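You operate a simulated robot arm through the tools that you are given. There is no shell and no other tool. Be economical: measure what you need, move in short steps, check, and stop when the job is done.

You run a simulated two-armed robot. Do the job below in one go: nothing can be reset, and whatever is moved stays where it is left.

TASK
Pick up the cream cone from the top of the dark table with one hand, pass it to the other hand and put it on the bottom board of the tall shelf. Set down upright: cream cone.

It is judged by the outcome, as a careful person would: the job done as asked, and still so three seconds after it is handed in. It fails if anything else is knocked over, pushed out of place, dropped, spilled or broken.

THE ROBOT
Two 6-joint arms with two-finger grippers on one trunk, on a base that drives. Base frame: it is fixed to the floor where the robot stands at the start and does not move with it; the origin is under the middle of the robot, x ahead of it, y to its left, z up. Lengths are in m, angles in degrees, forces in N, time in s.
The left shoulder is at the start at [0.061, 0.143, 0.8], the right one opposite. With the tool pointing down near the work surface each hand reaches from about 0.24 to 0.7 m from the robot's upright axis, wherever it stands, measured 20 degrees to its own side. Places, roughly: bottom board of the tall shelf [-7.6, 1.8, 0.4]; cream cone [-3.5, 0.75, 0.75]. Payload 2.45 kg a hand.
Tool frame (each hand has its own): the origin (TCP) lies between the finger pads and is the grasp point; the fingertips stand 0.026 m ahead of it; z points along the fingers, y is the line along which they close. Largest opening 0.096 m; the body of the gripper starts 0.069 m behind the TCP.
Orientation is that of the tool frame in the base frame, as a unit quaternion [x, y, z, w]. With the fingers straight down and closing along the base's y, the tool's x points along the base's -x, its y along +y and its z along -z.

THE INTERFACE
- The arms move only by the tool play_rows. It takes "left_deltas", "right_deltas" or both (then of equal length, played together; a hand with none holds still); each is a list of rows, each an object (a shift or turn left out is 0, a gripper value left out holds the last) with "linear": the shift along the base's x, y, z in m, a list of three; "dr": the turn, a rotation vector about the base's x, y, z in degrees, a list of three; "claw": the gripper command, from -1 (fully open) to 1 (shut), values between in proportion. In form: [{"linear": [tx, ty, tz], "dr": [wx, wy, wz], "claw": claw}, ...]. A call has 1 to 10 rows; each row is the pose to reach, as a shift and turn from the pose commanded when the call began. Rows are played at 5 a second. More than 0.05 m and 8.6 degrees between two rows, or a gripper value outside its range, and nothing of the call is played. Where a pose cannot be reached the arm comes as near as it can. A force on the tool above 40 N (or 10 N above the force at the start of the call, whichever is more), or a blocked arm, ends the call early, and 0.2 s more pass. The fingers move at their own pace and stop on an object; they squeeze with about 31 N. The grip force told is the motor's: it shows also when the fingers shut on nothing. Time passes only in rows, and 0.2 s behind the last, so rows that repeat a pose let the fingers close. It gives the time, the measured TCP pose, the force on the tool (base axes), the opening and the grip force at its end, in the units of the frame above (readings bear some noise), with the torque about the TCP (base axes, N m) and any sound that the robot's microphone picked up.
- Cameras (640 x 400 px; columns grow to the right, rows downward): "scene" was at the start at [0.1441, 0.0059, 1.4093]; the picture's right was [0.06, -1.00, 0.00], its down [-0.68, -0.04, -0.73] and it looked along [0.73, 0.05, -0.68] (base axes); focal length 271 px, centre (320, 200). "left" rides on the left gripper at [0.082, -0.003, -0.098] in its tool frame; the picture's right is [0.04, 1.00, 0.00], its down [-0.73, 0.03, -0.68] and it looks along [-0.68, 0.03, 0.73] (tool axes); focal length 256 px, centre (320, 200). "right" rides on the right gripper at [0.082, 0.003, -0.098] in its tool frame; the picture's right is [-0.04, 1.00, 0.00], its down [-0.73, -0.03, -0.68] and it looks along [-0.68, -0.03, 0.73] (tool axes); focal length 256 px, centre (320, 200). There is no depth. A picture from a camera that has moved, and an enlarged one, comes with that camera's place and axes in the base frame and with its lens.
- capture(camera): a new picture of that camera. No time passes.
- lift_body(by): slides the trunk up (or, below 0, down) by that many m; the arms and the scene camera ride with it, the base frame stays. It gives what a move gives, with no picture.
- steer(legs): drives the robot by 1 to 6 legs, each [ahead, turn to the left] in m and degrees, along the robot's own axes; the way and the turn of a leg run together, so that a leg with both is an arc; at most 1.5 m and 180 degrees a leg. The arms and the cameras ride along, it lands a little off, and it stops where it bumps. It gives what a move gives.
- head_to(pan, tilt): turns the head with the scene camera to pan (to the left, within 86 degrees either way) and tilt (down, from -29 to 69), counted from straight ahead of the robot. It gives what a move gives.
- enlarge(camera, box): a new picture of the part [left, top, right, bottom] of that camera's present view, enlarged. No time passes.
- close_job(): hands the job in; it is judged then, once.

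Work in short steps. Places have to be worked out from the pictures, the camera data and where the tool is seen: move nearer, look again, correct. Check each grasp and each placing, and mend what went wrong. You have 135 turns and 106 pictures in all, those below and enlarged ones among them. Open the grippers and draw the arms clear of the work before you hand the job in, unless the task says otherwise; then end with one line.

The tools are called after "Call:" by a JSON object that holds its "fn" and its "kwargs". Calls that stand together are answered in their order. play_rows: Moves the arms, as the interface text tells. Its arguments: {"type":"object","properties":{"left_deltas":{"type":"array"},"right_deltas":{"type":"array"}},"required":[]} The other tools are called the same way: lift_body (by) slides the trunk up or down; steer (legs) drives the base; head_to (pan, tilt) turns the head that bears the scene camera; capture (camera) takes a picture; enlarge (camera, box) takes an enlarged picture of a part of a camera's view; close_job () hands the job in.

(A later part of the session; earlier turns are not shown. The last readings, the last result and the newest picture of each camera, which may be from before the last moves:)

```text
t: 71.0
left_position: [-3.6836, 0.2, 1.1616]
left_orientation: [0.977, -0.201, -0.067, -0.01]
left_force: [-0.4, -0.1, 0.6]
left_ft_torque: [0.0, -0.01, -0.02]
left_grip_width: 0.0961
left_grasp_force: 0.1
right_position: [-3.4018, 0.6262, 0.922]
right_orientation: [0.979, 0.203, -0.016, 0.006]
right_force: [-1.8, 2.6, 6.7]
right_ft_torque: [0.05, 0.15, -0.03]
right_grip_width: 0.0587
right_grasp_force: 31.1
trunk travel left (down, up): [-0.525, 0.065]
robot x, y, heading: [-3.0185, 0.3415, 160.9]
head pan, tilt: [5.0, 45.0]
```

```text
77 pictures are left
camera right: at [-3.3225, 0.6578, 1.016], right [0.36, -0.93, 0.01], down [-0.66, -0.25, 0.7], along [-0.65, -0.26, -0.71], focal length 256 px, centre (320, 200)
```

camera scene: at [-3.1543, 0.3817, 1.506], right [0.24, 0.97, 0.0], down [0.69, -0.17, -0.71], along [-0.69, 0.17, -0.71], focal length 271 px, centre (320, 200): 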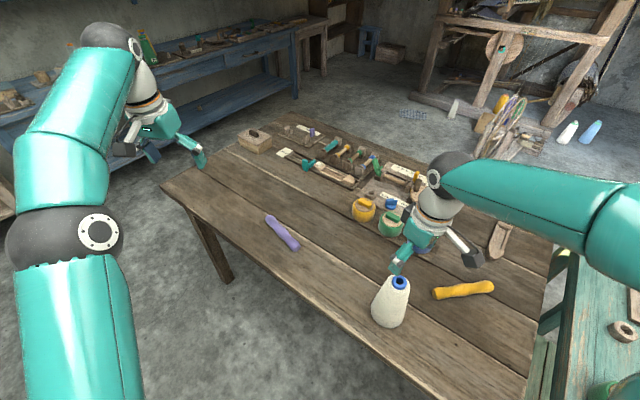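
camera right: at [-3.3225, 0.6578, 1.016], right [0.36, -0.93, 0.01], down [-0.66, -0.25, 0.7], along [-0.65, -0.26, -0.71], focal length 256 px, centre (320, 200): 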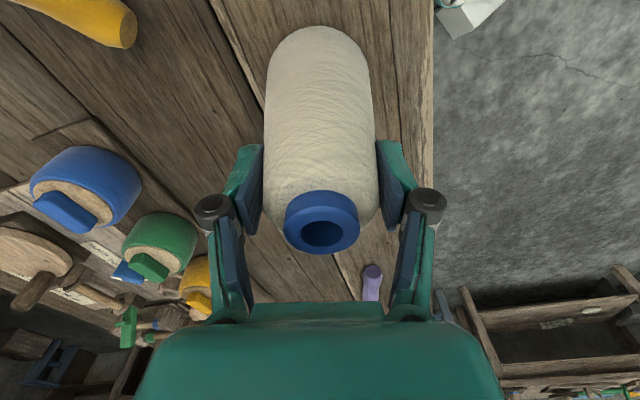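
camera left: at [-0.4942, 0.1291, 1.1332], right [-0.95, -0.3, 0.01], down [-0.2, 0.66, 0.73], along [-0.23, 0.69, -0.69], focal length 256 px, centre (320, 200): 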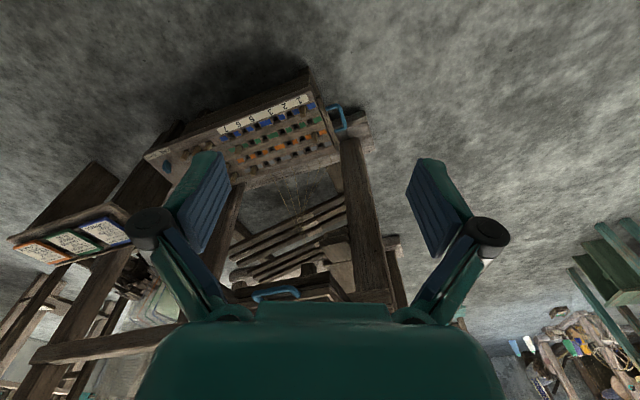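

Held at 0.059 m width. Lift 0.15 m.

Call:
{"fn": "play_rows", "kwargs": {"right_deltas": [{"linear": [0, 0, 0.02]}, {"linear": [0, 0, 0.05]}, {"linear": [0, 0, 0.1]}, {"linear": [0, 0, 0.15]}, {"linear": [0, 0, 0.15]}]}}

Call:
{"fn": "capture", "kwargs": {"camera": "scene"}}

Call:
{"fn": "capture", "kwargs": {"camera": "right"}}

```text
t: 72.2
left_position: [-3.6842, 0.2004, 1.1614]
left_orientation: [0.977, -0.202, -0.067, -0.011]
left_force: [0.6, -0.3, -0.1]
left_ft_torque: [0.03, -0.01, 0.01]
left_grip_width: 0.0959
left_grasp_force: 0.0
right_position: [-3.4005, 0.6257, 1.0693]
right_orientation: [0.979, 0.204, -0.015, 0.007]
right_force: [0.4, 0.1, -0.1]
right_ft_torque: [0.03, -0.03, -0.01]
right_grip_width: 0.0003
right_grasp_force: 28.5
trunk travel left (down, up): [-0.525, 0.065]
robot x, y, heading: [-3.0154, 0.3387, 160.9]
head pan, tilt: [5.0, 45.0]
```

```text
76 pictures are left
camera scene: at [-3.1542, 0.3817, 1.506], right [0.24, 0.97, 0.0], down [0.69, -0.17, -0.71], along [-0.69, 0.17, -0.71], focal length 271 px, centre (320, 200)
```

scene: 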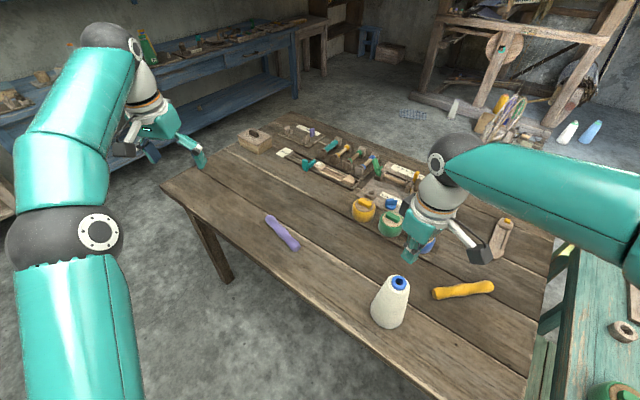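

```text
75 pictures are left
camera right: at [-3.3227, 0.657, 1.165], right [0.36, -0.93, 0.01], down [-0.67, -0.25, 0.7], along [-0.65, -0.26, -0.71], focal length 256 px, centre (320, 200)
```

right: 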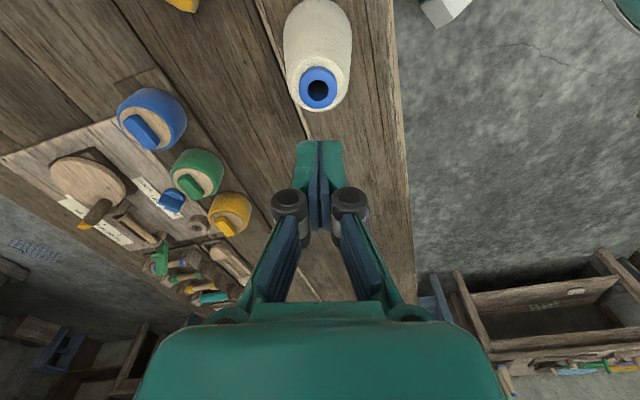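

The cone slipped out and still stands in place. I zoom in to study its profile.

Call:
{"fn": "enlarge", "kwargs": {"camera": "scene", "box": [340, 255, 460, 345]}}

Call:
{"fn": "enlarge", "kwargs": {"camera": "right", "box": [240, 0, 400, 120]}}

```text
4.44 times, centred on (400, 300) of scene
camera zoom: at [-3.1542, 0.3817, 1.506], right [0.24, 0.97, 0.0], down [0.69, -0.17, -0.71], along [-0.69, 0.17, -0.71], focal length 1204 px, centre (-36, -244)
```

zoom: 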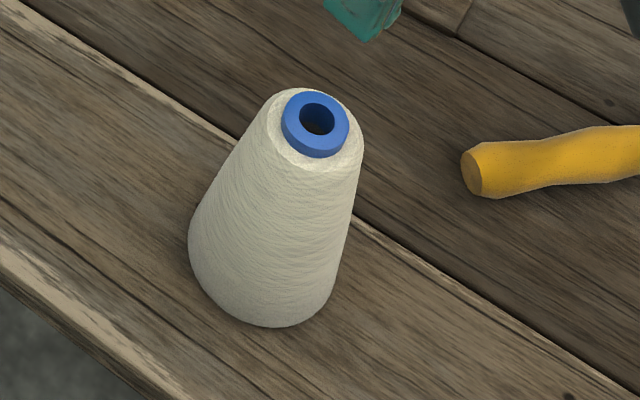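

```text
3.33 times, centred on (320, 60) of right
camera zoom: at [-3.3227, 0.657, 1.165], right [0.36, -0.93, 0.01], down [-0.67, -0.25, 0.7], along [-0.65, -0.26, -0.71], focal length 853 px, centre (320, 667)
```

zoom: 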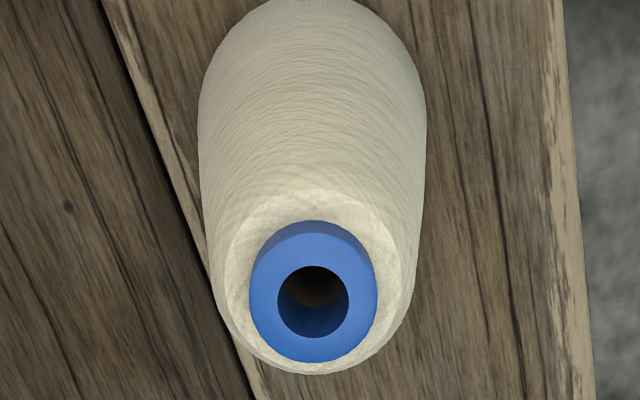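

It is a plain frustum (base ≈0.088, top ≈0.05, blue core protruding ~1 cm). I reopen, go lower (TCP z≈0.89), regrip, and lift only slightly and slowly.

Call:
{"fn": "play_rows", "kwargs": {"right_deltas": [{"claw": -1}, {"claw": -1}, {"claw": -1}, {"claw": -1}, {"claw": -1}]}}

Call:
{"fn": "play_rows", "kwargs": {"right_deltas": [{"linear": [0, 0, -0.05]}, {"linear": [0, 0, -0.1]}, {"linear": [0, 0, -0.14]}, {"linear": [0, 0, -0.165]}, {"linear": [0, 0, -0.178]}, {"linear": [0, 0, -0.178]}]}}

Call:
{"fn": "play_rows", "kwargs": {"right_deltas": [{"claw": 1}, {"claw": 1}, {"claw": 1}, {"claw": 1}, {"claw": 1}, {"claw": 1}, {"linear": [0, 0, 0.002]}, {"linear": [0, 0, 0.005]}, {"linear": [0, 0, 0.01]}, {"linear": [0, 0, 0.01]}]}}

Call:
{"fn": "capture", "kwargs": {"camera": "right"}}

```text
t: 73.4
left_position: [-3.6841, 0.2005, 1.1619]
left_orientation: [0.977, -0.201, -0.067, -0.01]
left_force: [0.1, 0.6, 0.0]
left_ft_torque: [0.02, 0.01, -0.03]
left_grip_width: 0.0957
left_grasp_force: 0.0
right_position: [-3.4011, 0.6253, 1.0685]
right_orientation: [0.979, 0.204, -0.015, 0.006]
right_force: [-0.6, 0.2, -0.7]
right_ft_torque: [0.01, 0.0, -0.02]
right_grip_width: 0.0961
right_grasp_force: 0.1
trunk travel left (down, up): [-0.525, 0.065]
robot x, y, heading: [-3.0177, 0.3428, 160.9]
head pan, tilt: [5.0, 45.0]
```

```text
t: 74.8
left_position: [-3.6845, 0.2005, 1.1613]
left_orientation: [0.977, -0.202, -0.067, -0.01]
left_force: [-0.1, 0.0, 0.4]
left_ft_torque: [-0.05, -0.03, 0.01]
left_grip_width: 0.0961
left_grasp_force: 0.1
right_position: [-3.4011, 0.6246, 0.8925]
right_orientation: [0.979, 0.203, -0.015, 0.006]
right_force: [0.5, -0.4, 1.0]
right_ft_torque: [-0.01, -0.02, -0.01]
right_grip_width: 0.0957
right_grasp_force: 0.1
trunk travel left (down, up): [-0.525, 0.065]
robot x, y, heading: [-3.0142, 0.3396, 160.8]
head pan, tilt: [5.0, 45.0]
```

```text
t: 77.0
left_position: [-3.684, 0.2008, 1.1614]
left_orientation: [0.977, -0.202, -0.068, -0.01]
left_force: [0.2, 0.1, 0.2]
left_ft_torque: [-0.02, 0.0, 0.01]
left_grip_width: 0.0961
left_grasp_force: 0.1
right_position: [-3.4008, 0.626, 0.9033]
right_orientation: [0.979, 0.204, -0.014, 0.007]
right_force: [-0.7, -0.4, -3.3]
right_ft_torque: [-0.04, -0.01, 0.02]
right_grip_width: 0.0643
right_grasp_force: 30.9
trunk travel left (down, up): [-0.525, 0.065]
robot x, y, heading: [-3.0184, 0.3395, 161.0]
head pan, tilt: [5.0, 45.0]
```

```text
72 pictures are left
camera right: at [-3.3219, 0.6568, 0.9978], right [0.36, -0.93, 0.01], down [-0.67, -0.25, 0.7], along [-0.65, -0.26, -0.71], focal length 256 px, centre (320, 200)
```

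right: 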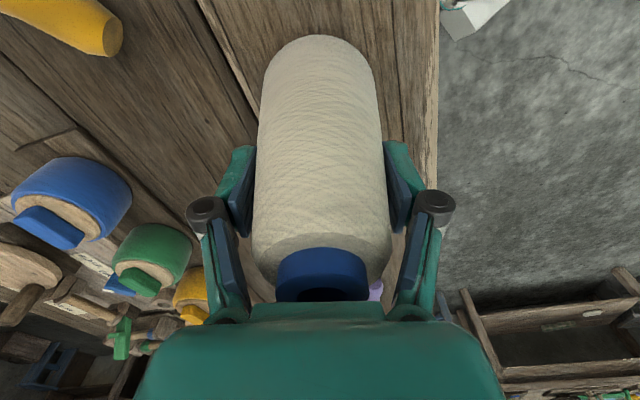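

It bears ~3.3 N and width 0.064: held so far. I lift slowly another few cm and monitor.

Call:
{"fn": "play_rows", "kwargs": {"right_deltas": [{"linear": [0, 0, 0.005]}, {"linear": [0, 0, 0.01]}, {"linear": [0, 0, 0.015]}, {"linear": [0, 0, 0.02]}, {"linear": [0, 0, 0.025]}, {"linear": [0, 0, 0.03]}, {"linear": [0, 0, 0.03]}]}}

Call:
{"fn": "capture", "kwargs": {"camera": "right"}}

```text
t: 78.6
left_position: [-3.6847, 0.2, 1.1621]
left_orientation: [0.977, -0.202, -0.067, -0.011]
left_force: [0.3, 0.6, 0.1]
left_ft_torque: [0.0, 0.01, 0.02]
left_grip_width: 0.0959
left_grasp_force: 0.1
right_position: [-3.4012, 0.6245, 0.9323]
right_orientation: [0.979, 0.203, -0.015, 0.007]
right_force: [-0.6, 0.2, -4.4]
right_ft_torque: [-0.02, 0.0, 0.01]
right_grip_width: 0.0642
right_grasp_force: 31.1
trunk travel left (down, up): [-0.525, 0.065]
robot x, y, heading: [-3.0176, 0.3403, 160.9]
head pan, tilt: [5.0, 45.0]
```

```text
71 pictures are left
camera right: at [-3.3225, 0.6569, 1.0278], right [0.36, -0.93, 0.01], down [-0.67, -0.25, 0.7], along [-0.65, -0.26, -0.71], focal length 256 px, centre (320, 200)
```

right: 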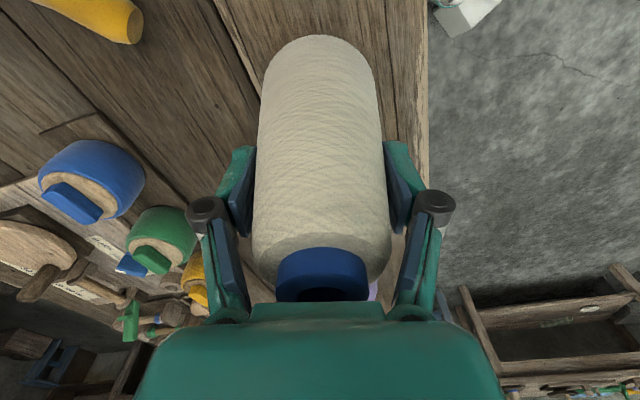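

Secure at ~0.4 kg. I keep lifting gently and shift towards the robot's centre for the handover, while turning the left hand's yaw towards the right.

Call:
{"fn": "play_rows", "kwargs": {"right_deltas": [{"linear": [0, 0, 0.01]}, {"linear": [0, 0, 0.025]}, {"linear": [0, 0, 0.04]}, {"linear": [0, 0, 0.055]}, {"linear": [0, 0, 0.07]}, {"linear": [0, 0, 0.085]}, {"linear": [0, 0, 0.1]}, {"linear": [0, 0, 0.115]}, {"linear": [0, 0, 0.125]}, {"linear": [0, 0, 0.13]}], "left_deltas": [{"dr": [0, 0, -7]}, {"dr": [0, 0, -14]}, {"dr": [0, 0, -21]}, {"dr": [0, 0, -28]}, {"dr": [0, 0, -35]}, {"dr": [0, 0, -43]}, {"dr": [0, 0, -43]}, {"dr": [0, 0, -43]}, {"dr": [0, 0, -43]}, {"dr": [0, 0, -43]}]}}

Call:
{"fn": "play_rows", "kwargs": {"right_deltas": [{"linear": [-0.008, -0.006, 0]}, {"linear": [-0.022, -0.016, 0.005]}, {"linear": [-0.038, -0.027, 0.01]}, {"linear": [-0.054, -0.038, 0.015]}, {"linear": [-0.07, -0.05, 0.02]}, {"linear": [-0.086, -0.062, 0.025]}, {"linear": [-0.102, -0.073, 0.03]}, {"linear": [-0.118, -0.084, 0.035]}, {"linear": [-0.13, -0.094, 0.038]}, {"linear": [-0.14, -0.1, 0.04]}], "left_deltas": [{"dr": [5.4, 2.6, 0]}, {"dr": [10.8, 5.3, 0]}, {"dr": [16.2, 7.9, 0]}, {"dr": [21.6, 10.5, 0]}, {"dr": [27, 13.1, 0]}, {"dr": [32.4, 15.8, 0]}, {"dr": [37.8, 18.4, 0]}, {"dr": [42.3, 20.6, 0]}, {"dr": [46.7, 22.8, 0]}, {"dr": [46.7, 22.8, 0]}]}}

Call:
{"fn": "capture", "kwargs": {"camera": "scene"}}

```text
t: 80.8
left_position: [-3.6816, 0.2006, 1.1613]
left_orientation: [0.834, -0.547, -0.059, -0.034]
left_force: [-0.3, -0.3, -0.2]
left_ft_torque: [0.02, 0.01, -0.03]
left_grip_width: 0.0962
left_grasp_force: 0.1
right_position: [-3.4011, 0.6248, 1.0621]
right_orientation: [0.979, 0.206, -0.014, 0.007]
right_force: [-0.5, -0.1, -2.5]
right_ft_torque: [0.01, -0.02, -0.05]
right_grip_width: 0.0642
right_grasp_force: 31.1
trunk travel left (down, up): [-0.525, 0.065]
robot x, y, heading: [-3.0175, 0.3422, 161.2]
head pan, tilt: [5.0, 45.0]
```

```text
t: 83.0
left_position: [-3.6838, 0.1987, 1.1608]
left_orientation: [0.725, -0.474, -0.429, -0.256]
left_force: [0.1, -0.2, -0.6]
left_ft_torque: [-0.01, 0.01, 0.03]
left_grip_width: 0.0961
left_grasp_force: 0.0
right_position: [-3.5396, 0.5249, 1.1018]
right_orientation: [0.979, 0.204, -0.015, 0.005]
right_force: [0.6, 1.0, -4.3]
right_ft_torque: [-0.01, -0.01, -0.05]
right_grip_width: 0.0643
right_grasp_force: 30.9
trunk travel left (down, up): [-0.525, 0.065]
robot x, y, heading: [-3.0172, 0.3369, 161.2]
head pan, tilt: [5.0, 45.0]
```

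```text
70 pictures are left
camera scene: at [-3.1546, 0.3816, 1.506], right [0.24, 0.97, 0.0], down [0.69, -0.17, -0.71], along [-0.69, 0.17, -0.71], focal length 271 px, centre (320, 200)
```

scene: 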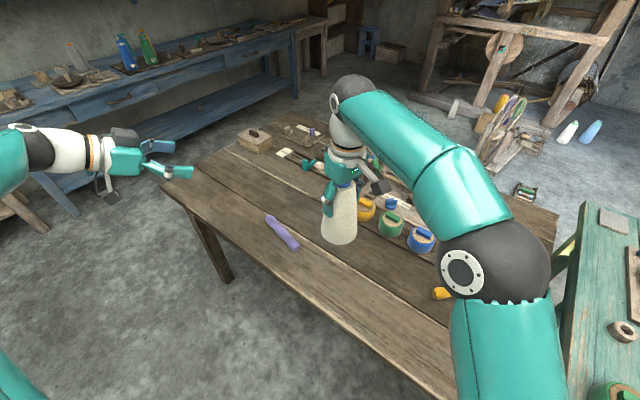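

Left hand now points forward-right at 30° down. I bring it to a pre-grasp 0.15 m short of the cone's lower body and look.

Call:
{"fn": "play_rows", "kwargs": {"left_deltas": [{"linear": [0.03, 0.026, -0.018], "claw": -1}, {"linear": [0.06, 0.052, -0.036]}, {"linear": [0.09, 0.078, -0.054]}, {"linear": [0.12, 0.104, -0.072]}, {"linear": [0.15, 0.13, -0.09]}, {"linear": [0.18, 0.156, -0.108]}, {"linear": [0.21, 0.19, -0.13]}, {"linear": [0.21, 0.19, -0.13]}]}}

Call:
{"fn": "capture", "kwargs": {"camera": "left"}}

Call:
{"fn": "capture", "kwargs": {"camera": "scene"}}

```text
refused: row 7 steps farther than a row can; nothing moved
```

```text
69 pictures are left
camera left: at [-3.6294, 0.0859, 1.1394], right [-0.9, -0.44, 0.0], down [0.1, -0.2, 0.98], along [-0.43, 0.88, 0.22], focal length 256 px, centre (320, 200)
```

left: 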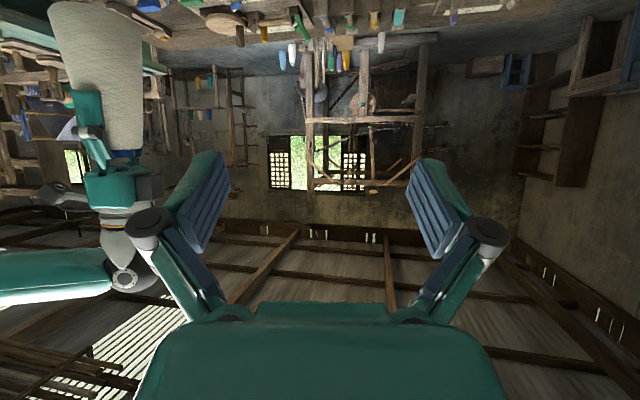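

```text
68 pictures are left
camera scene: at [-3.1546, 0.3816, 1.506], right [0.24, 0.97, 0.0], down [0.69, -0.17, -0.71], along [-0.69, 0.17, -0.71], focal length 271 px, centre (320, 200)
```

scene: 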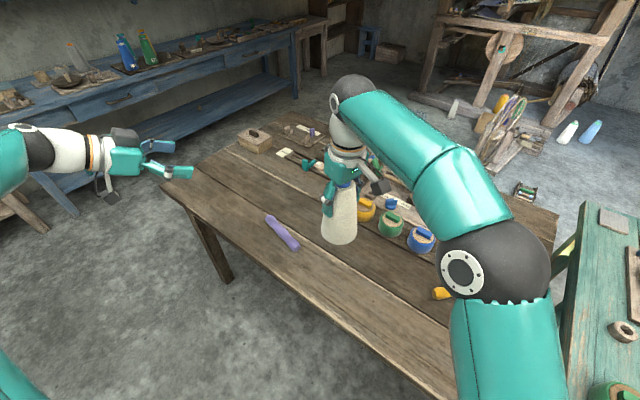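

Step was too long; same move in smaller rows.

Call:
{"fn": "play_rows", "kwargs": {"left_deltas": [{"linear": [0.025, 0.022, -0.016], "claw": -1}, {"linear": [0.05, 0.046, -0.032]}, {"linear": [0.077, 0.07, -0.048]}, {"linear": [0.104, 0.094, -0.064]}, {"linear": [0.131, 0.118, -0.08]}, {"linear": [0.158, 0.142, -0.096]}, {"linear": [0.185, 0.166, -0.112]}, {"linear": [0.21, 0.188, -0.126]}, {"linear": [0.21, 0.188, -0.126]}]}}

Call:
{"fn": "capture", "kwargs": {"camera": "left"}}

Call:
{"fn": "capture", "kwargs": {"camera": "scene"}}

```text
t: 85.0
left_position: [-3.4739, 0.3888, 1.0351]
left_orientation: [0.726, -0.475, -0.428, -0.254]
left_force: [0.0, -1.0, 0.6]
left_ft_torque: [0.02, -0.01, -0.04]
left_grip_width: 0.0962
left_grasp_force: 0.0
right_position: [-3.54, 0.5249, 1.1003]
right_orientation: [0.979, 0.204, -0.014, 0.006]
right_force: [-0.2, -0.4, -3.9]
right_ft_torque: [-0.03, -0.02, -0.03]
right_grip_width: 0.0641
right_grasp_force: 30.9
trunk travel left (down, up): [-0.525, 0.065]
robot x, y, heading: [-3.0196, 0.3428, 161.1]
head pan, tilt: [5.0, 45.0]
```

```text
67 pictures are left
camera left: at [-3.4187, 0.2744, 1.0141], right [-0.9, -0.44, 0.0], down [0.1, -0.19, 0.98], along [-0.43, 0.88, 0.22], focal length 256 px, centre (320, 200)
```

left: 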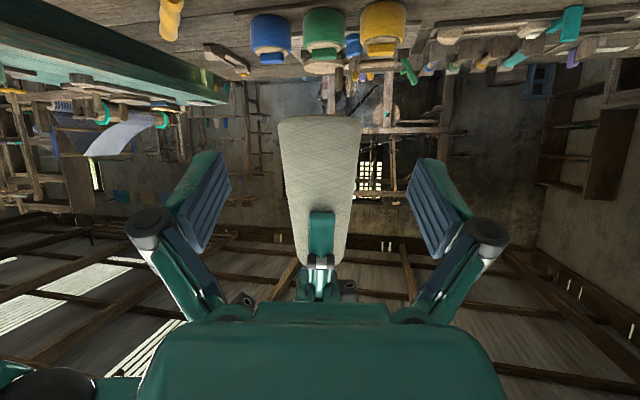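

```text
66 pictures are left
camera scene: at [-3.1542, 0.3814, 1.506], right [0.24, 0.97, 0.0], down [0.69, -0.17, -0.71], along [-0.69, 0.17, -0.71], focal length 271 px, centre (320, 200)
```

scene: 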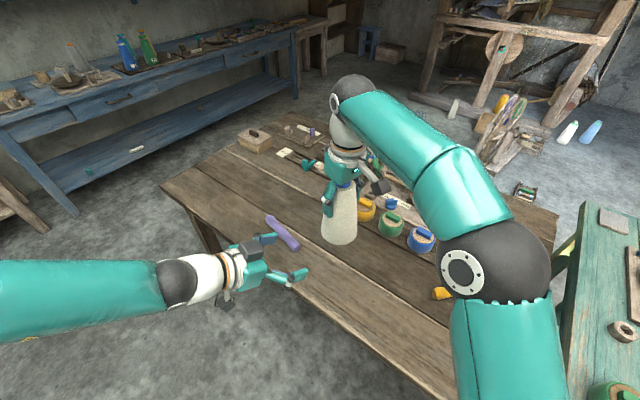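

The cone is centred between the left fingers; its base is at z≈0.993 and right fingertips at 1.075. I advance horizontally 0.15 m to straddle the lower body.

Call:
{"fn": "play_rows", "kwargs": {"left_deltas": [{"linear": [-0.011, 0.023, 0]}, {"linear": [-0.022, 0.045, 0]}, {"linear": [-0.033, 0.068, 0]}, {"linear": [-0.044, 0.091, 0]}, {"linear": [-0.05, 0.103, 0]}]}}

Call:
{"fn": "capture", "kwargs": {"camera": "left"}}

```text
t: 86.2
left_position: [-3.5249, 0.4916, 1.0379]
left_orientation: [0.727, -0.474, -0.428, -0.254]
left_force: [0.7, -0.2, 0.6]
left_ft_torque: [-0.01, 0.03, -0.02]
left_grip_width: 0.0959
left_grasp_force: 0.0
right_position: [-3.5409, 0.5253, 1.101]
right_orientation: [0.979, 0.205, -0.015, 0.007]
right_force: [-0.1, -0.2, -3.8]
right_ft_torque: [0.01, 0.0, 0.0]
right_grip_width: 0.0639
right_grasp_force: 30.7
trunk travel left (down, up): [-0.525, 0.065]
robot x, y, heading: [-3.0206, 0.3419, 161.0]
head pan, tilt: [5.0, 45.0]
```

```text
65 pictures are left
camera left: at [-3.469, 0.3784, 1.0147], right [-0.9, -0.44, 0.0], down [0.1, -0.19, 0.98], along [-0.43, 0.88, 0.22], focal length 256 px, centre (320, 200)
```

left: 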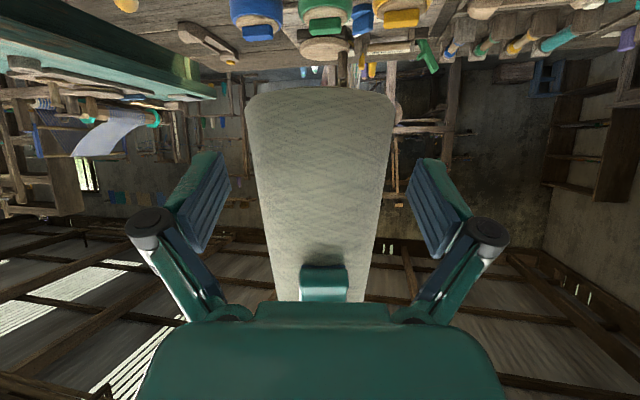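

Alignment fine; to keep the palm off the right finger I advance only 0.025 more and lower 8 mm, then close the left hand.

Call:
{"fn": "play_rows", "kwargs": {"left_deltas": [{"linear": [-0.004, 0.008, -0.004]}, {"linear": [-0.008, 0.016, -0.008]}, {"linear": [-0.011, 0.0225, -0.008]}, {"linear": [-0.011, 0.0225, -0.008]}]}}

Call:
{"fn": "capture", "kwargs": {"camera": "left"}}

Call:
{"fn": "enlarge", "kwargs": {"camera": "scene", "box": [240, 150, 440, 275]}}

```text
t: 87.2
left_position: [-3.5353, 0.5133, 1.0289]
left_orientation: [0.726, -0.474, -0.428, -0.254]
left_force: [0.3, 1.2, -0.6]
left_ft_torque: [0.0, 0.02, 0.03]
left_grip_width: 0.096
left_grasp_force: 0.0
right_position: [-3.5396, 0.5238, 1.1007]
right_orientation: [0.979, 0.205, -0.015, 0.006]
right_force: [0.8, -0.9, -3.9]
right_ft_torque: [-0.02, 0.01, 0.01]
right_grip_width: 0.0643
right_grasp_force: 30.9
trunk travel left (down, up): [-0.525, 0.065]
robot x, y, heading: [-3.0163, 0.3379, 160.8]
head pan, tilt: [5.0, 45.0]
```

```text
64 pictures are left
camera left: at [-3.48, 0.4, 1.0069], right [-0.9, -0.44, 0.0], down [0.1, -0.19, 0.98], along [-0.43, 0.88, 0.22], focal length 256 px, centre (320, 200)
```

left: 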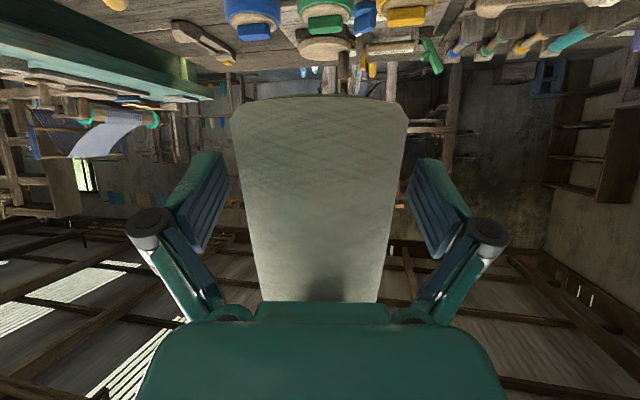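

```text
3.20 times, centred on (340, 212) of scene
camera zoom: at [-3.1542, 0.3816, 1.506], right [0.24, 0.97, 0.0], down [0.69, -0.17, -0.71], along [-0.69, 0.17, -0.71], focal length 867 px, centre (256, 160)
```

zoom: 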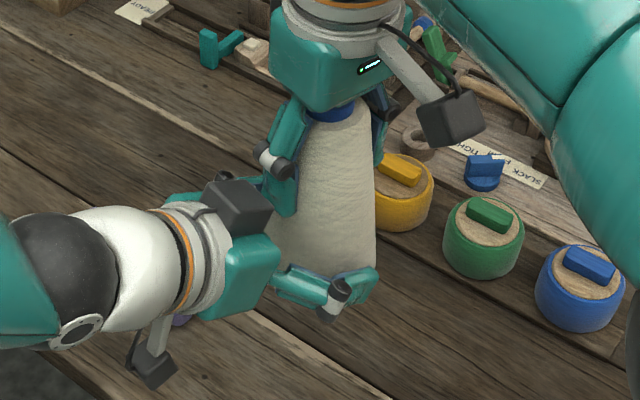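

Good straddle. Close the left fingers on the lower body while the right still holds.

Call:
{"fn": "play_rows", "kwargs": {"left_deltas": [{"claw": 1}, {"claw": 1}, {"claw": 1}, {"claw": 1}, {"claw": 1}]}}

Call:
{"fn": "capture", "kwargs": {"camera": "left"}}

```text
t: 88.4
left_position: [-3.5343, 0.5132, 1.0281]
left_orientation: [0.726, -0.475, -0.428, -0.255]
left_force: [5.9, -1.1, 1.3]
left_ft_torque: [0.11, 0.12, -0.02]
left_grip_width: 0.0785
left_grasp_force: 31.1
right_position: [-3.5396, 0.5256, 1.102]
right_orientation: [0.979, 0.204, -0.014, 0.005]
right_force: [-6.0, 1.5, -5.6]
right_ft_torque: [0.0, 0.31, -0.05]
right_grip_width: 0.0643
right_grasp_force: 31.2
trunk travel left (down, up): [-0.525, 0.065]
robot x, y, heading: [-3.016, 0.3387, 161.2]
head pan, tilt: [5.0, 45.0]
```

```text
62 pictures are left
camera left: at [-3.4799, 0.4, 1.0069], right [-0.9, -0.44, 0.0], down [0.1, -0.19, 0.98], along [-0.43, 0.88, 0.22], focal length 256 px, centre (320, 200)
```

left: 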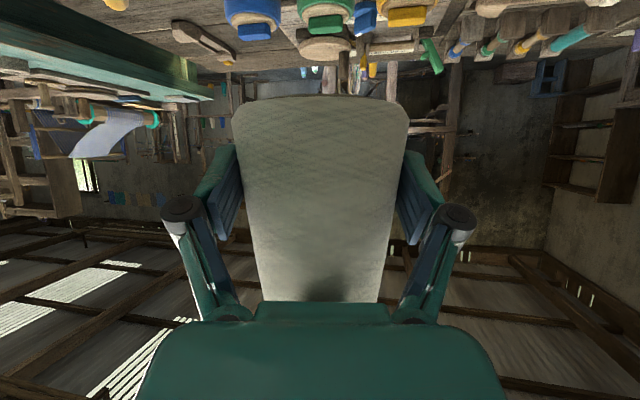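

Both hands hold it. To test the left grip safely, I open the right only slightly (to ~0.073) so its fingers still guard against tipping.

Call:
{"fn": "play_rows", "kwargs": {"right_deltas": [{"claw": -0.4}, {"claw": -0.52}, {"claw": -0.52}, {"claw": -0.52}]}}

Call:
{"fn": "capture", "kwargs": {"camera": "right"}}

Call:
{"fn": "capture", "kwargs": {"camera": "left"}}

```text
t: 89.4
left_position: [-3.5357, 0.5151, 1.0287]
left_orientation: [0.726, -0.474, -0.429, -0.254]
left_force: [-0.7, -1.3, 0.5]
left_ft_torque: [-0.05, -0.05, -0.05]
left_grip_width: 0.0784
left_grasp_force: 31.4
right_position: [-3.5385, 0.525, 1.1009]
right_orientation: [0.979, 0.203, -0.015, 0.007]
right_force: [0.4, -0.1, 0.5]
right_ft_torque: [-0.01, 0.03, 0.02]
right_grip_width: 0.0728
right_grasp_force: 0.1
trunk travel left (down, up): [-0.525, 0.065]
robot x, y, heading: [-3.0155, 0.3416, 161.0]
head pan, tilt: [5.0, 45.0]
```

```text
61 pictures are left
camera right: at [-3.4611, 0.5565, 1.1965], right [0.36, -0.93, 0.01], down [-0.67, -0.25, 0.7], along [-0.65, -0.26, -0.71], focal length 256 px, centre (320, 200)
```

right: 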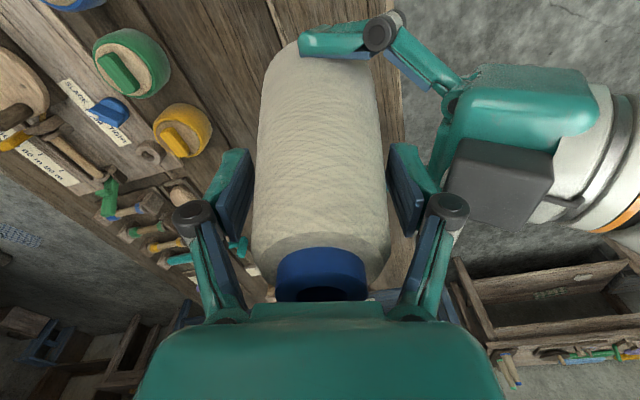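

```text
60 pictures are left
camera left: at [-3.48, 0.3999, 1.0069], right [-0.9, -0.44, 0.0], down [0.1, -0.19, 0.98], along [-0.43, 0.88, 0.22], focal length 256 px, centre (320, 200)
```

left: 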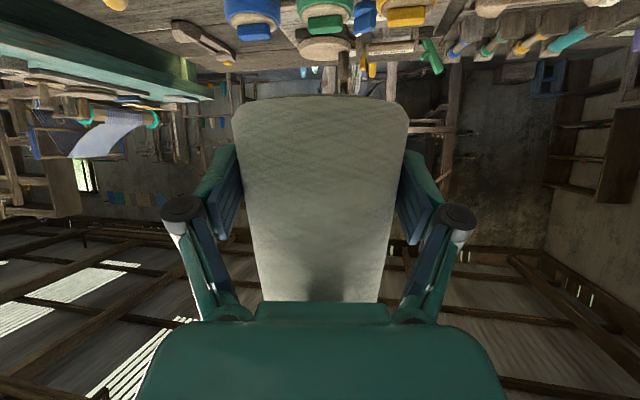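

The cone stands still between the slightly open right fingers, carried by the left. I let time pass and re-read, opening the right a bit more.

Call:
{"fn": "play_rows", "kwargs": {"right_deltas": [{"claw": -0.65}, {"claw": -0.65}, {"claw": -0.65}, {"claw": -0.65}, {"claw": -0.65}, {"claw": -0.65}]}}

Call:
{"fn": "capture", "kwargs": {"camera": "right"}}

```text
t: 90.8
left_position: [-3.536, 0.5132, 1.0285]
left_orientation: [0.726, -0.474, -0.429, -0.254]
left_force: [-0.6, -1.1, 0.3]
left_ft_torque: [-0.03, 0.02, 0.0]
left_grip_width: 0.0783
left_grasp_force: 31.4
right_position: [-3.5406, 0.5238, 1.1019]
right_orientation: [0.979, 0.204, -0.015, 0.006]
right_force: [-0.6, -0.9, -0.8]
right_ft_torque: [-0.02, 0.0, 0.02]
right_grip_width: 0.0792
right_grasp_force: 0.0
trunk travel left (down, up): [-0.525, 0.065]
robot x, y, heading: [-3.0161, 0.3402, 161.0]
head pan, tilt: [5.0, 45.0]
```

```text
59 pictures are left
camera right: at [-3.4611, 0.5565, 1.1965], right [0.36, -0.93, 0.01], down [-0.67, -0.25, 0.7], along [-0.65, -0.26, -0.71], focal length 256 px, centre (320, 200)
```

right: 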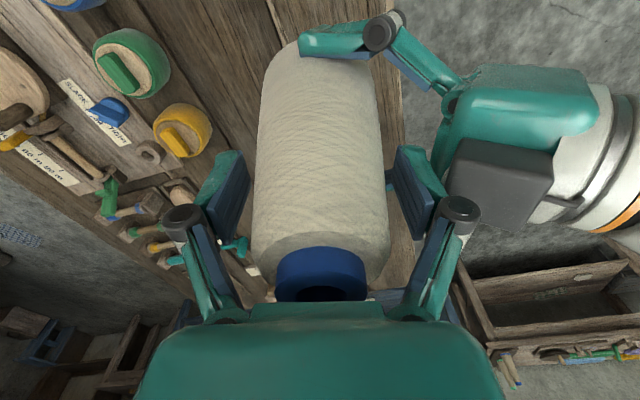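

Stable, but the left holds below the centre of mass. I'll regrip higher: right hand up 15 mm and closes, then left opens, goes up 25 mm and closes again.

Call:
{"fn": "play_rows", "kwargs": {"right_deltas": [{"linear": [0, 0, 0.008], "claw": -0.65}, {"linear": [0, 0, 0.015], "claw": -0.65}, {"linear": [0, 0, 0.015], "claw": 1}, {"linear": [0, 0, 0.015], "claw": 1}, {"linear": [0, 0, 0.015], "claw": 1}, {"linear": [0, 0, 0.015], "claw": 1}]}}

Call:
{"fn": "play_rows", "kwargs": {"left_deltas": [{"claw": -0.7}, {"claw": -0.9}, {"claw": -0.9}]}}

Call:
{"fn": "capture", "kwargs": {"camera": "left"}}

```text
t: 92.2
left_position: [-3.5343, 0.5135, 1.029]
left_orientation: [0.726, -0.474, -0.429, -0.255]
left_force: [-1.9, 1.9, -2.0]
left_ft_torque: [-0.08, -0.11, -0.11]
left_grip_width: 0.0784
left_grasp_force: 30.9
right_position: [-3.541, 0.5235, 1.116]
right_orientation: [0.979, 0.204, -0.014, 0.006]
right_force: [0.9, -0.7, 0.7]
right_ft_torque: [-0.09, -0.05, 0.13]
right_grip_width: 0.061
right_grasp_force: 31.0
trunk travel left (down, up): [-0.525, 0.065]
robot x, y, heading: [-3.0181, 0.3398, 160.8]
head pan, tilt: [5.0, 45.0]
```

```text
t: 93.0
left_position: [-3.535, 0.5133, 1.0275]
left_orientation: [0.726, -0.474, -0.429, -0.254]
left_force: [-1.0, -0.3, 0.1]
left_ft_torque: [-0.01, -0.05, 0.0]
left_grip_width: 0.091
left_grasp_force: 0.2
right_position: [-3.5415, 0.5256, 1.1166]
right_orientation: [0.979, 0.204, -0.014, 0.007]
right_force: [-0.6, 0.1, 1.1]
right_ft_torque: [0.0, -0.01, 0.01]
right_grip_width: 0.0608
right_grasp_force: 30.9
trunk travel left (down, up): [-0.525, 0.065]
robot x, y, heading: [-3.0154, 0.3404, 160.8]
head pan, tilt: [5.0, 45.0]
```

```text
58 pictures are left
camera left: at [-3.4801, 0.4, 1.007], right [-0.9, -0.44, 0.0], down [0.1, -0.19, 0.98], along [-0.43, 0.88, 0.22], focal length 256 px, centre (320, 200)
```

left: 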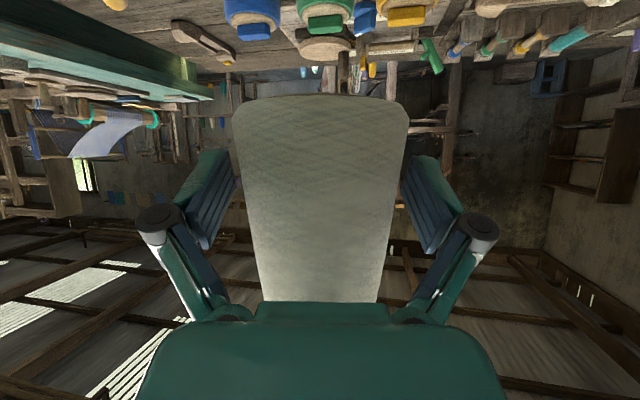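

Cone held by the right and unmoved. Left up 25 mm and close.

Call:
{"fn": "play_rows", "kwargs": {"left_deltas": [{"linear": [0, 0, 0.008]}, {"linear": [0, 0, 0.016]}, {"linear": [0, 0, 0.025]}, {"linear": [0, 0, 0.025], "claw": 1}, {"linear": [0, 0, 0.025], "claw": 1}, {"linear": [0, 0, 0.025], "claw": 1}, {"linear": [0, 0, 0.025], "claw": 1}]}}

Call:
{"fn": "capture", "kwargs": {"camera": "left"}}

Call:
{"fn": "enlarge", "kwargs": {"camera": "scene", "box": [240, 150, 440, 275]}}

```text
t: 94.6
left_position: [-3.5356, 0.512, 1.052]
left_orientation: [0.726, -0.474, -0.429, -0.255]
left_force: [1.8, -1.3, 0.4]
left_ft_torque: [0.02, -0.06, -0.04]
left_grip_width: 0.0735
left_grasp_force: 31.0
right_position: [-3.5409, 0.5261, 1.1165]
right_orientation: [0.979, 0.204, -0.015, 0.006]
right_force: [-1.2, 0.6, -1.8]
right_ft_torque: [0.04, 0.09, 0.03]
right_grip_width: 0.0612
right_grasp_force: 31.3
trunk travel left (down, up): [-0.525, 0.065]
robot x, y, heading: [-3.0169, 0.3414, 161.0]
head pan, tilt: [5.0, 45.0]
```

```text
57 pictures are left
camera left: at [-3.4797, 0.3994, 1.0314], right [-0.9, -0.44, 0.0], down [0.1, -0.19, 0.98], along [-0.43, 0.88, 0.22], focal length 256 px, centre (320, 200)
```

left: 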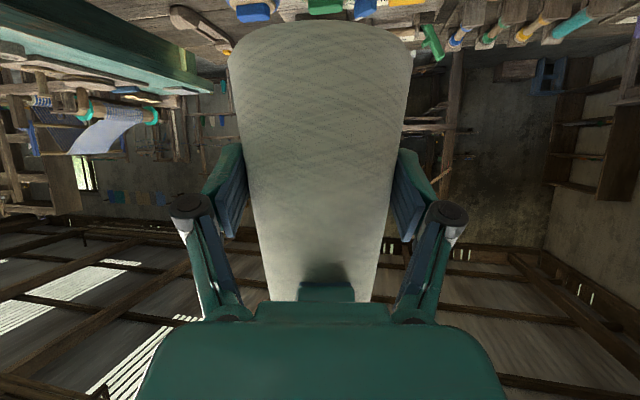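

```text
3.20 times, centred on (340, 212) of scene
camera zoom: at [-3.1542, 0.3817, 1.506], right [0.24, 0.97, 0.0], down [0.69, -0.17, -0.71], along [-0.69, 0.17, -0.71], focal length 867 px, centre (256, 160)
```

zoom: 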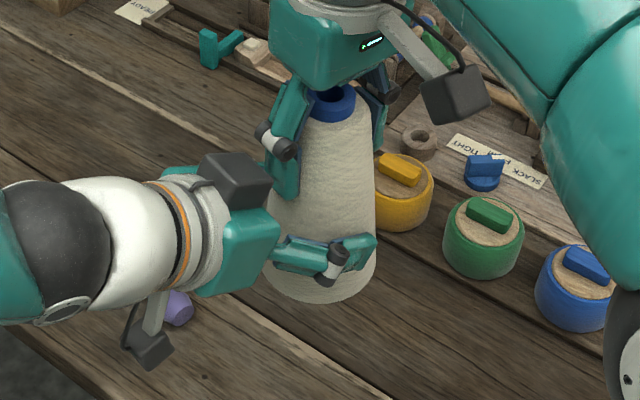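

Left now grips near the centre of mass (width 0.0735). Right opens and withdraws upward.

Call:
{"fn": "play_rows", "kwargs": {"right_deltas": [{"claw": -0.4}, {"claw": -0.55}, {"claw": -1}, {"claw": -1}, {"claw": -1}, {"linear": [0, 0, 0.02]}, {"linear": [0, 0, 0.05]}, {"linear": [0, 0, 0.09]}, {"linear": [0, 0, 0.12]}]}}

Call:
{"fn": "capture", "kwargs": {"camera": "scene"}}

Call:
{"fn": "capture", "kwargs": {"camera": "left"}}

```text
t: 96.6
left_position: [-3.5359, 0.5143, 1.0518]
left_orientation: [0.725, -0.475, -0.428, -0.256]
left_force: [-0.3, -0.2, -0.2]
left_ft_torque: [-0.02, -0.05, -0.01]
left_grip_width: 0.0735
left_grasp_force: 30.9
right_position: [-3.5153, 0.5236, 1.2018]
right_orientation: [0.979, 0.205, -0.016, 0.006]
right_force: [-0.6, 0.2, -0.4]
right_ft_torque: [0.0, 0.01, -0.01]
right_grip_width: 0.0961
right_grasp_force: 0.0
right hand out of reach, approached as far as the arm can: row 8, 9
trunk travel left (down, up): [-0.525, 0.065]
robot x, y, heading: [-3.0141, 0.3438, 161.1]
head pan, tilt: [5.0, 45.0]
```

```text
55 pictures are left
camera scene: at [-3.1556, 0.3815, 1.5058], right [0.24, 0.97, 0.0], down [0.69, -0.17, -0.71], along [-0.68, 0.17, -0.71], focal length 271 px, centre (320, 200)
```

scene: 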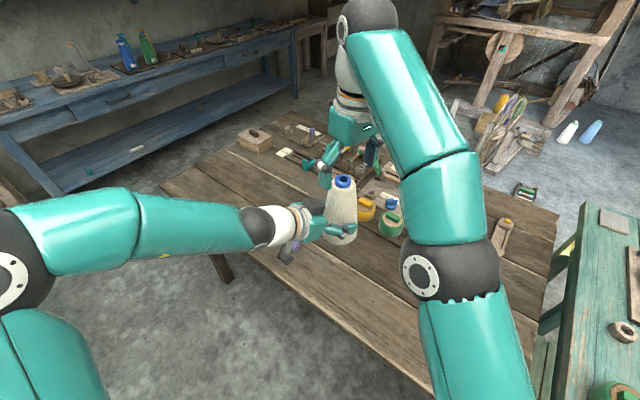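

```text
54 pictures are left
camera left: at [-3.4806, 0.3993, 1.0308], right [-0.9, -0.44, 0.0], down [0.1, -0.19, 0.98], along [-0.43, 0.88, 0.22], focal length 256 px, centre (320, 200)
```

left: 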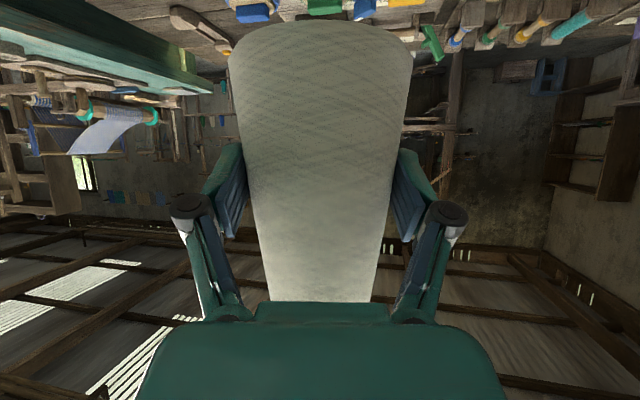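

Left carries the cone well. I take the right arm out of the way to the right and inward.

Call:
{"fn": "play_rows", "kwargs": {"right_deltas": [{"linear": [0.02, 0.025, 0]}, {"linear": [0.045, 0.05, 0]}, {"linear": [0.075, 0.08, 0]}, {"linear": [0.105, 0.11, 0]}, {"linear": [0.135, 0.14, 0]}, {"linear": [0.165, 0.17, 0]}, {"linear": [0.19, 0.195, 0]}, {"linear": [0.21, 0.215, 0]}, {"linear": [0.21, 0.215, 0]}]}}

Call:
{"fn": "head_to", "kwargs": {"pan": 10, "tilt": 18}}

Call:
{"fn": "capture", "kwargs": {"camera": "scene"}}

```text
t: 98.6
left_position: [-3.5342, 0.5133, 1.0538]
left_orientation: [0.726, -0.474, -0.429, -0.254]
left_force: [-0.5, 0.9, -0.6]
left_ft_torque: [-0.06, 0.01, -0.05]
left_grip_width: 0.0736
left_grasp_force: 31.5
right_position: [-3.3059, 0.74, 1.2017]
right_orientation: [0.979, 0.205, -0.015, 0.007]
right_force: [-0.4, 0.5, 0.8]
right_ft_torque: [0.04, -0.01, -0.01]
right_grip_width: 0.0959
right_grasp_force: 0.1
trunk travel left (down, up): [-0.525, 0.065]
robot x, y, heading: [-3.0166, 0.3387, 160.7]
head pan, tilt: [5.0, 45.0]
```

```text
t: 99.5
left_position: [-3.5348, 0.513, 1.0527]
left_orientation: [0.725, -0.475, -0.428, -0.255]
left_force: [0.0, 0.4, -0.2]
left_ft_torque: [-0.03, -0.02, 0.0]
left_grip_width: 0.0735
left_grasp_force: 31.1
right_position: [-3.3055, 0.7388, 1.2031]
right_orientation: [0.979, 0.205, -0.015, 0.006]
right_force: [-0.3, -0.5, -0.5]
right_ft_torque: [0.01, 0.01, -0.02]
right_grip_width: 0.0959
right_grasp_force: 0.1
trunk travel left (down, up): [-0.525, 0.065]
robot x, y, heading: [-3.0158, 0.3407, 161.1]
head pan, tilt: [10.0, 18.0]
```

```text
53 pictures are left
camera scene: at [-3.1673, 0.3766, 1.5479], right [0.16, 0.99, 0.0], down [0.31, -0.05, -0.95], along [-0.94, 0.15, -0.31], focal length 271 px, centre (320, 200)
```

scene: 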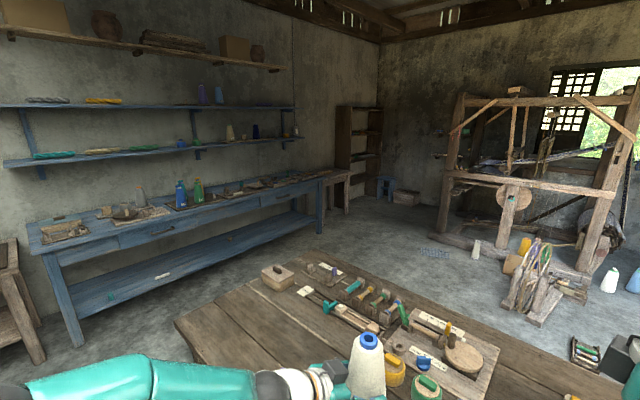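

Call:
{"fn": "enlarge", "kwargs": {"camera": "scene", "box": [280, 85, 480, 265]}}

```text
2.22 times, centred on (380, 175) of scene
camera zoom: at [-3.1673, 0.3766, 1.5479], right [0.16, 0.99, 0.0], down [0.31, -0.05, -0.95], along [-0.94, 0.15, -0.31], focal length 602 px, centre (187, 256)
```

zoom: 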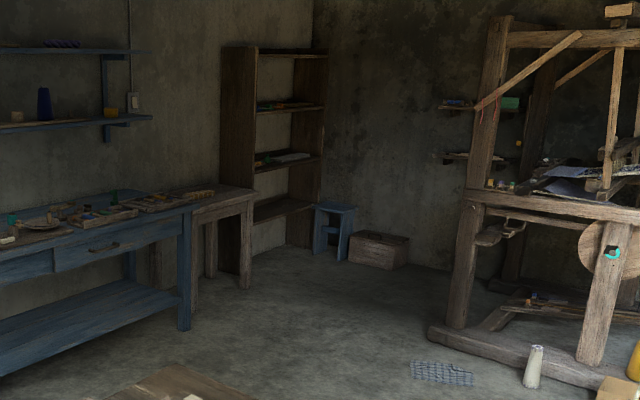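

The tall shelf stands against the left wall near the corner, its front facing roughly 39°. I raise the trunk a little and turn left gently towards the aisle (heading ~217°).

Call:
{"fn": "lift_body", "kwargs": {"by": 0.06}}

Call:
{"fn": "steer", "kwargs": {"legs": [[0, 6], [0, 6], [0, 6], [0, 6], [0, 6], [0, 6]]}}

Call:
{"fn": "steer", "kwargs": {"legs": [[0, 6], [0, 6], [0, 6]]}}

Call:
{"fn": "capture", "kwargs": {"camera": "scene"}}

```text
t: 100.5
left_position: [-3.5345, 0.5134, 1.1125]
left_orientation: [0.725, -0.475, -0.428, -0.255]
left_force: [-0.1, -0.3, -3.7]
left_ft_torque: [-0.02, -0.04, 0.02]
left_grip_width: 0.0733
left_grasp_force: 31.8
right_position: [-3.3062, 0.7392, 1.2626]
right_orientation: [0.979, 0.203, -0.015, 0.007]
right_force: [-0.6, -0.2, 0.7]
right_ft_torque: [-0.01, -0.02, 0.02]
right_grip_width: 0.0961
right_grasp_force: 0.0
trunk travel left (down, up): [-0.585, 0.005]
robot x, y, heading: [-3.0165, 0.3393, 161.0]
head pan, tilt: [10.0, 18.0]
```

```text
t: 103.9
left_position: [-3.5531, 0.227, 1.1129]
left_orientation: [0.825, -0.269, -0.48, -0.134]
left_force: [0.1, -0.3, -3.3]
left_ft_torque: [-0.02, -0.01, 0.02]
left_grip_width: 0.0732
left_grasp_force: 31.2
right_position: [-3.469, 0.5387, 1.264]
right_orientation: [0.891, 0.453, -0.011, 0.01]
right_force: [-0.1, 0.0, 0.3]
right_ft_torque: [0.03, 0.03, -0.05]
right_grip_width: 0.0963
right_grasp_force: 0.1
trunk travel left (down, up): [-0.585, 0.005]
robot x, y, heading: [-3.0264, 0.3639, -168.7]
head pan, tilt: [10.0, 18.0]
stopped in leg 5: the robot was blocked; the commanded pose is now the measured one
```

```text
t: 106.0
left_position: [-3.4873, 0.0697, 1.113]
left_orientation: [0.856, -0.135, -0.495, -0.056]
left_force: [0.1, -0.2, -3.8]
left_ft_torque: [0.01, 0.0, -0.02]
left_grip_width: 0.0732
left_grasp_force: 30.3
right_position: [-3.5041, 0.3909, 1.2638]
right_orientation: [0.809, 0.588, -0.01, 0.012]
right_force: [0.5, 0.4, 0.5]
right_ft_torque: [0.0, 0.01, -0.04]
right_grip_width: 0.0958
right_grasp_force: 0.0
trunk travel left (down, up): [-0.585, 0.005]
robot x, y, heading: [-3.0283, 0.3741, -150.7]
head pan, tilt: [10.0, 18.0]
```

```text
51 pictures are left
camera scene: at [-3.1567, 0.2829, 1.608], right [-0.64, 0.77, 0.0], down [0.24, 0.2, -0.95], along [-0.73, -0.6, -0.31], focal length 271 px, centre (320, 200)
```

scene: 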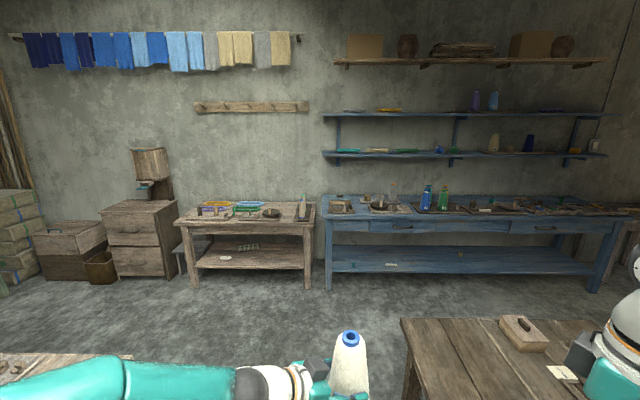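

I'm square to the wall now; the aisle is clear. I turn 16° more and drive along the table front.

Call:
{"fn": "steer", "kwargs": {"legs": [[0, 5], [0, 5], [0, 5]]}}

Call:
{"fn": "steer", "kwargs": {"legs": [[0.15, 0], [0.2, 0], [0.2, 0], [0.2, 0], [0.2, 0], [0.2, 0]]}}

Call:
{"fn": "steer", "kwargs": {"legs": [[0.2, 0], [0.15, 0]]}}

```text
t: 108.0
left_position: [-3.3945, -0.0366, 1.1134]
left_orientation: [0.867, -0.024, -0.498, 0.008]
left_force: [-0.3, -0.5, -3.5]
left_ft_torque: [0.03, -0.1, 0.04]
left_grip_width: 0.0733
left_grasp_force: 31.4
right_position: [-3.4929, 0.2697, 1.2634]
right_orientation: [0.727, 0.687, -0.01, 0.013]
right_force: [0.0, -1.2, -0.2]
right_ft_torque: [0.03, 0.01, -0.01]
right_grip_width: 0.0963
right_grasp_force: 0.0
trunk travel left (down, up): [-0.585, 0.005]
robot x, y, heading: [-3.0394, 0.3792, -135.6]
head pan, tilt: [10.0, 18.0]
```

```text
t: 115.5
left_position: [-4.226, -0.8366, 1.1144]
left_orientation: [0.867, -0.026, -0.498, 0.006]
left_force: [-0.5, 0.0, -2.8]
left_ft_torque: [0.04, -0.04, -0.01]
left_grip_width: 0.073
left_grasp_force: 30.9
right_position: [-4.3243, -0.5301, 1.2636]
right_orientation: [0.728, 0.685, -0.008, 0.013]
right_force: [0.4, -0.2, 0.8]
right_ft_torque: [0.04, -0.01, 0.02]
right_grip_width: 0.096
right_grasp_force: 0.1
trunk travel left (down, up): [-0.585, 0.005]
robot x, y, heading: [-3.8699, -0.4226, -136.0]
head pan, tilt: [10.0, 18.0]
```

```text
t: 118.0
left_position: [-4.4794, -1.0802, 1.113]
left_orientation: [0.867, -0.025, -0.498, 0.006]
left_force: [-0.5, -0.6, -3.3]
left_ft_torque: [0.02, -0.05, -0.04]
left_grip_width: 0.0728
left_grasp_force: 30.8
right_position: [-4.5784, -0.7744, 1.2634]
right_orientation: [0.728, 0.686, -0.008, 0.012]
right_force: [-0.8, -0.4, -0.9]
right_ft_torque: [0.07, -0.06, 0.04]
right_grip_width: 0.0961
right_grasp_force: 0.1
trunk travel left (down, up): [-0.585, 0.005]
robot x, y, heading: [-4.1221, -0.6641, -136.2]
head pan, tilt: [10.0, 18.0]
```

Passed the table corner. Turn right ~85° in small steps to follow the bench towards the shelf.

Call:
{"fn": "steer", "kwargs": {"legs": [[0, -7], [0, -7], [0, -7], [0, -7], [0, -7], [0, -7]]}}

Call:
{"fn": "steer", "kwargs": {"legs": [[0, -7], [0, -7], [0, -7], [0, -7], [0, -7], [0, -4]]}}

Call:
{"fn": "capture", "kwargs": {"camera": "scene"}}

Call:
{"fn": "capture", "kwargs": {"camera": "left"}}

```text
t: 121.7
left_position: [-4.6499, -0.7992, 1.1133]
left_orientation: [0.819, -0.286, -0.476, -0.143]
left_force: [-0.5, 0.8, -3.9]
left_ft_torque: [-0.04, -0.06, 0.02]
left_grip_width: 0.0727
left_grasp_force: 30.8
right_position: [-4.5551, -0.4902, 1.2662]
right_orientation: [0.9, 0.435, -0.013, 0.01]
right_force: [-0.3, 0.0, 0.7]
right_ft_torque: [-0.03, -0.01, 0.0]
right_grip_width: 0.0959
right_grasp_force: 0.0
trunk travel left (down, up): [-0.585, 0.005]
robot x, y, heading: [-4.1133, -0.6889, -171.0]
head pan, tilt: [10.0, 18.0]
stopped in leg 5: the robot was blocked; the commanded pose is now the measured one
```

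```text
t: 124.8
left_position: [-4.6398, -0.53, 1.1131]
left_orientation: [0.726, -0.477, -0.425, -0.255]
left_force: [-0.5, 1.4, -4.5]
left_ft_torque: [-0.08, -0.05, 0.0]
left_grip_width: 0.0726
left_grasp_force: 30.9
right_position: [-4.4111, -0.3051, 1.2663]
right_orientation: [0.979, 0.202, -0.016, 0.007]
right_force: [-0.2, 0.1, -0.6]
right_ft_torque: [-0.04, 0.02, 0.0]
right_grip_width: 0.0962
right_grasp_force: 0.1
trunk travel left (down, up): [-0.585, 0.005]
robot x, y, heading: [-4.1259, -0.7068, 160.1]
head pan, tilt: [10.0, 18.0]
stopped in leg 5: the robot was blocked; the commanded pose is now the measured one
```

```text
50 pictures are left
camera scene: at [-4.2725, -0.6675, 1.6079], right [0.17, 0.99, 0.0], down [0.31, -0.05, -0.95], along [-0.94, 0.16, -0.31], focal length 271 px, centre (320, 200)
```

scene: 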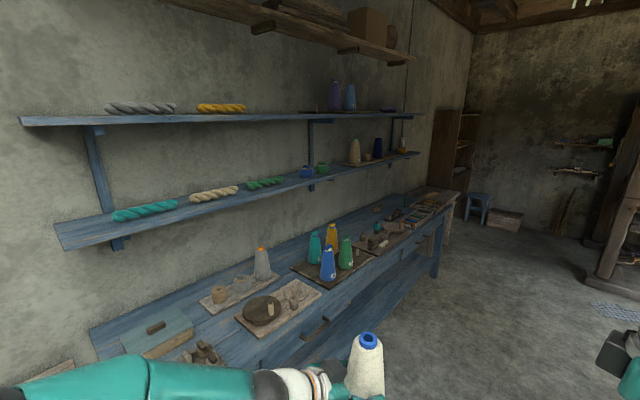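

```text
49 pictures are left
camera left: at [-4.5849, -0.645, 1.0933], right [-0.9, -0.43, 0.0], down [0.09, -0.19, 0.98], along [-0.42, 0.88, 0.21], focal length 256 px, centre (320, 200)
```

left: 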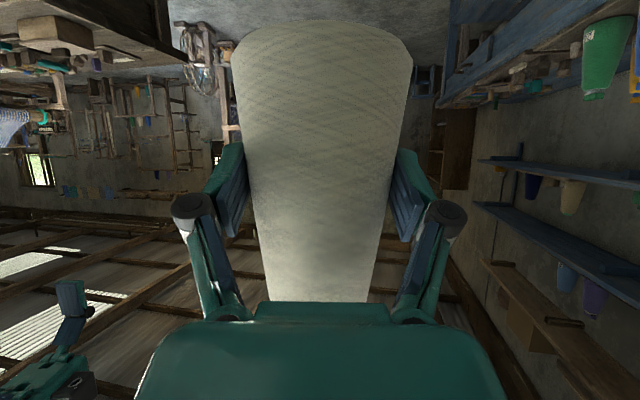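

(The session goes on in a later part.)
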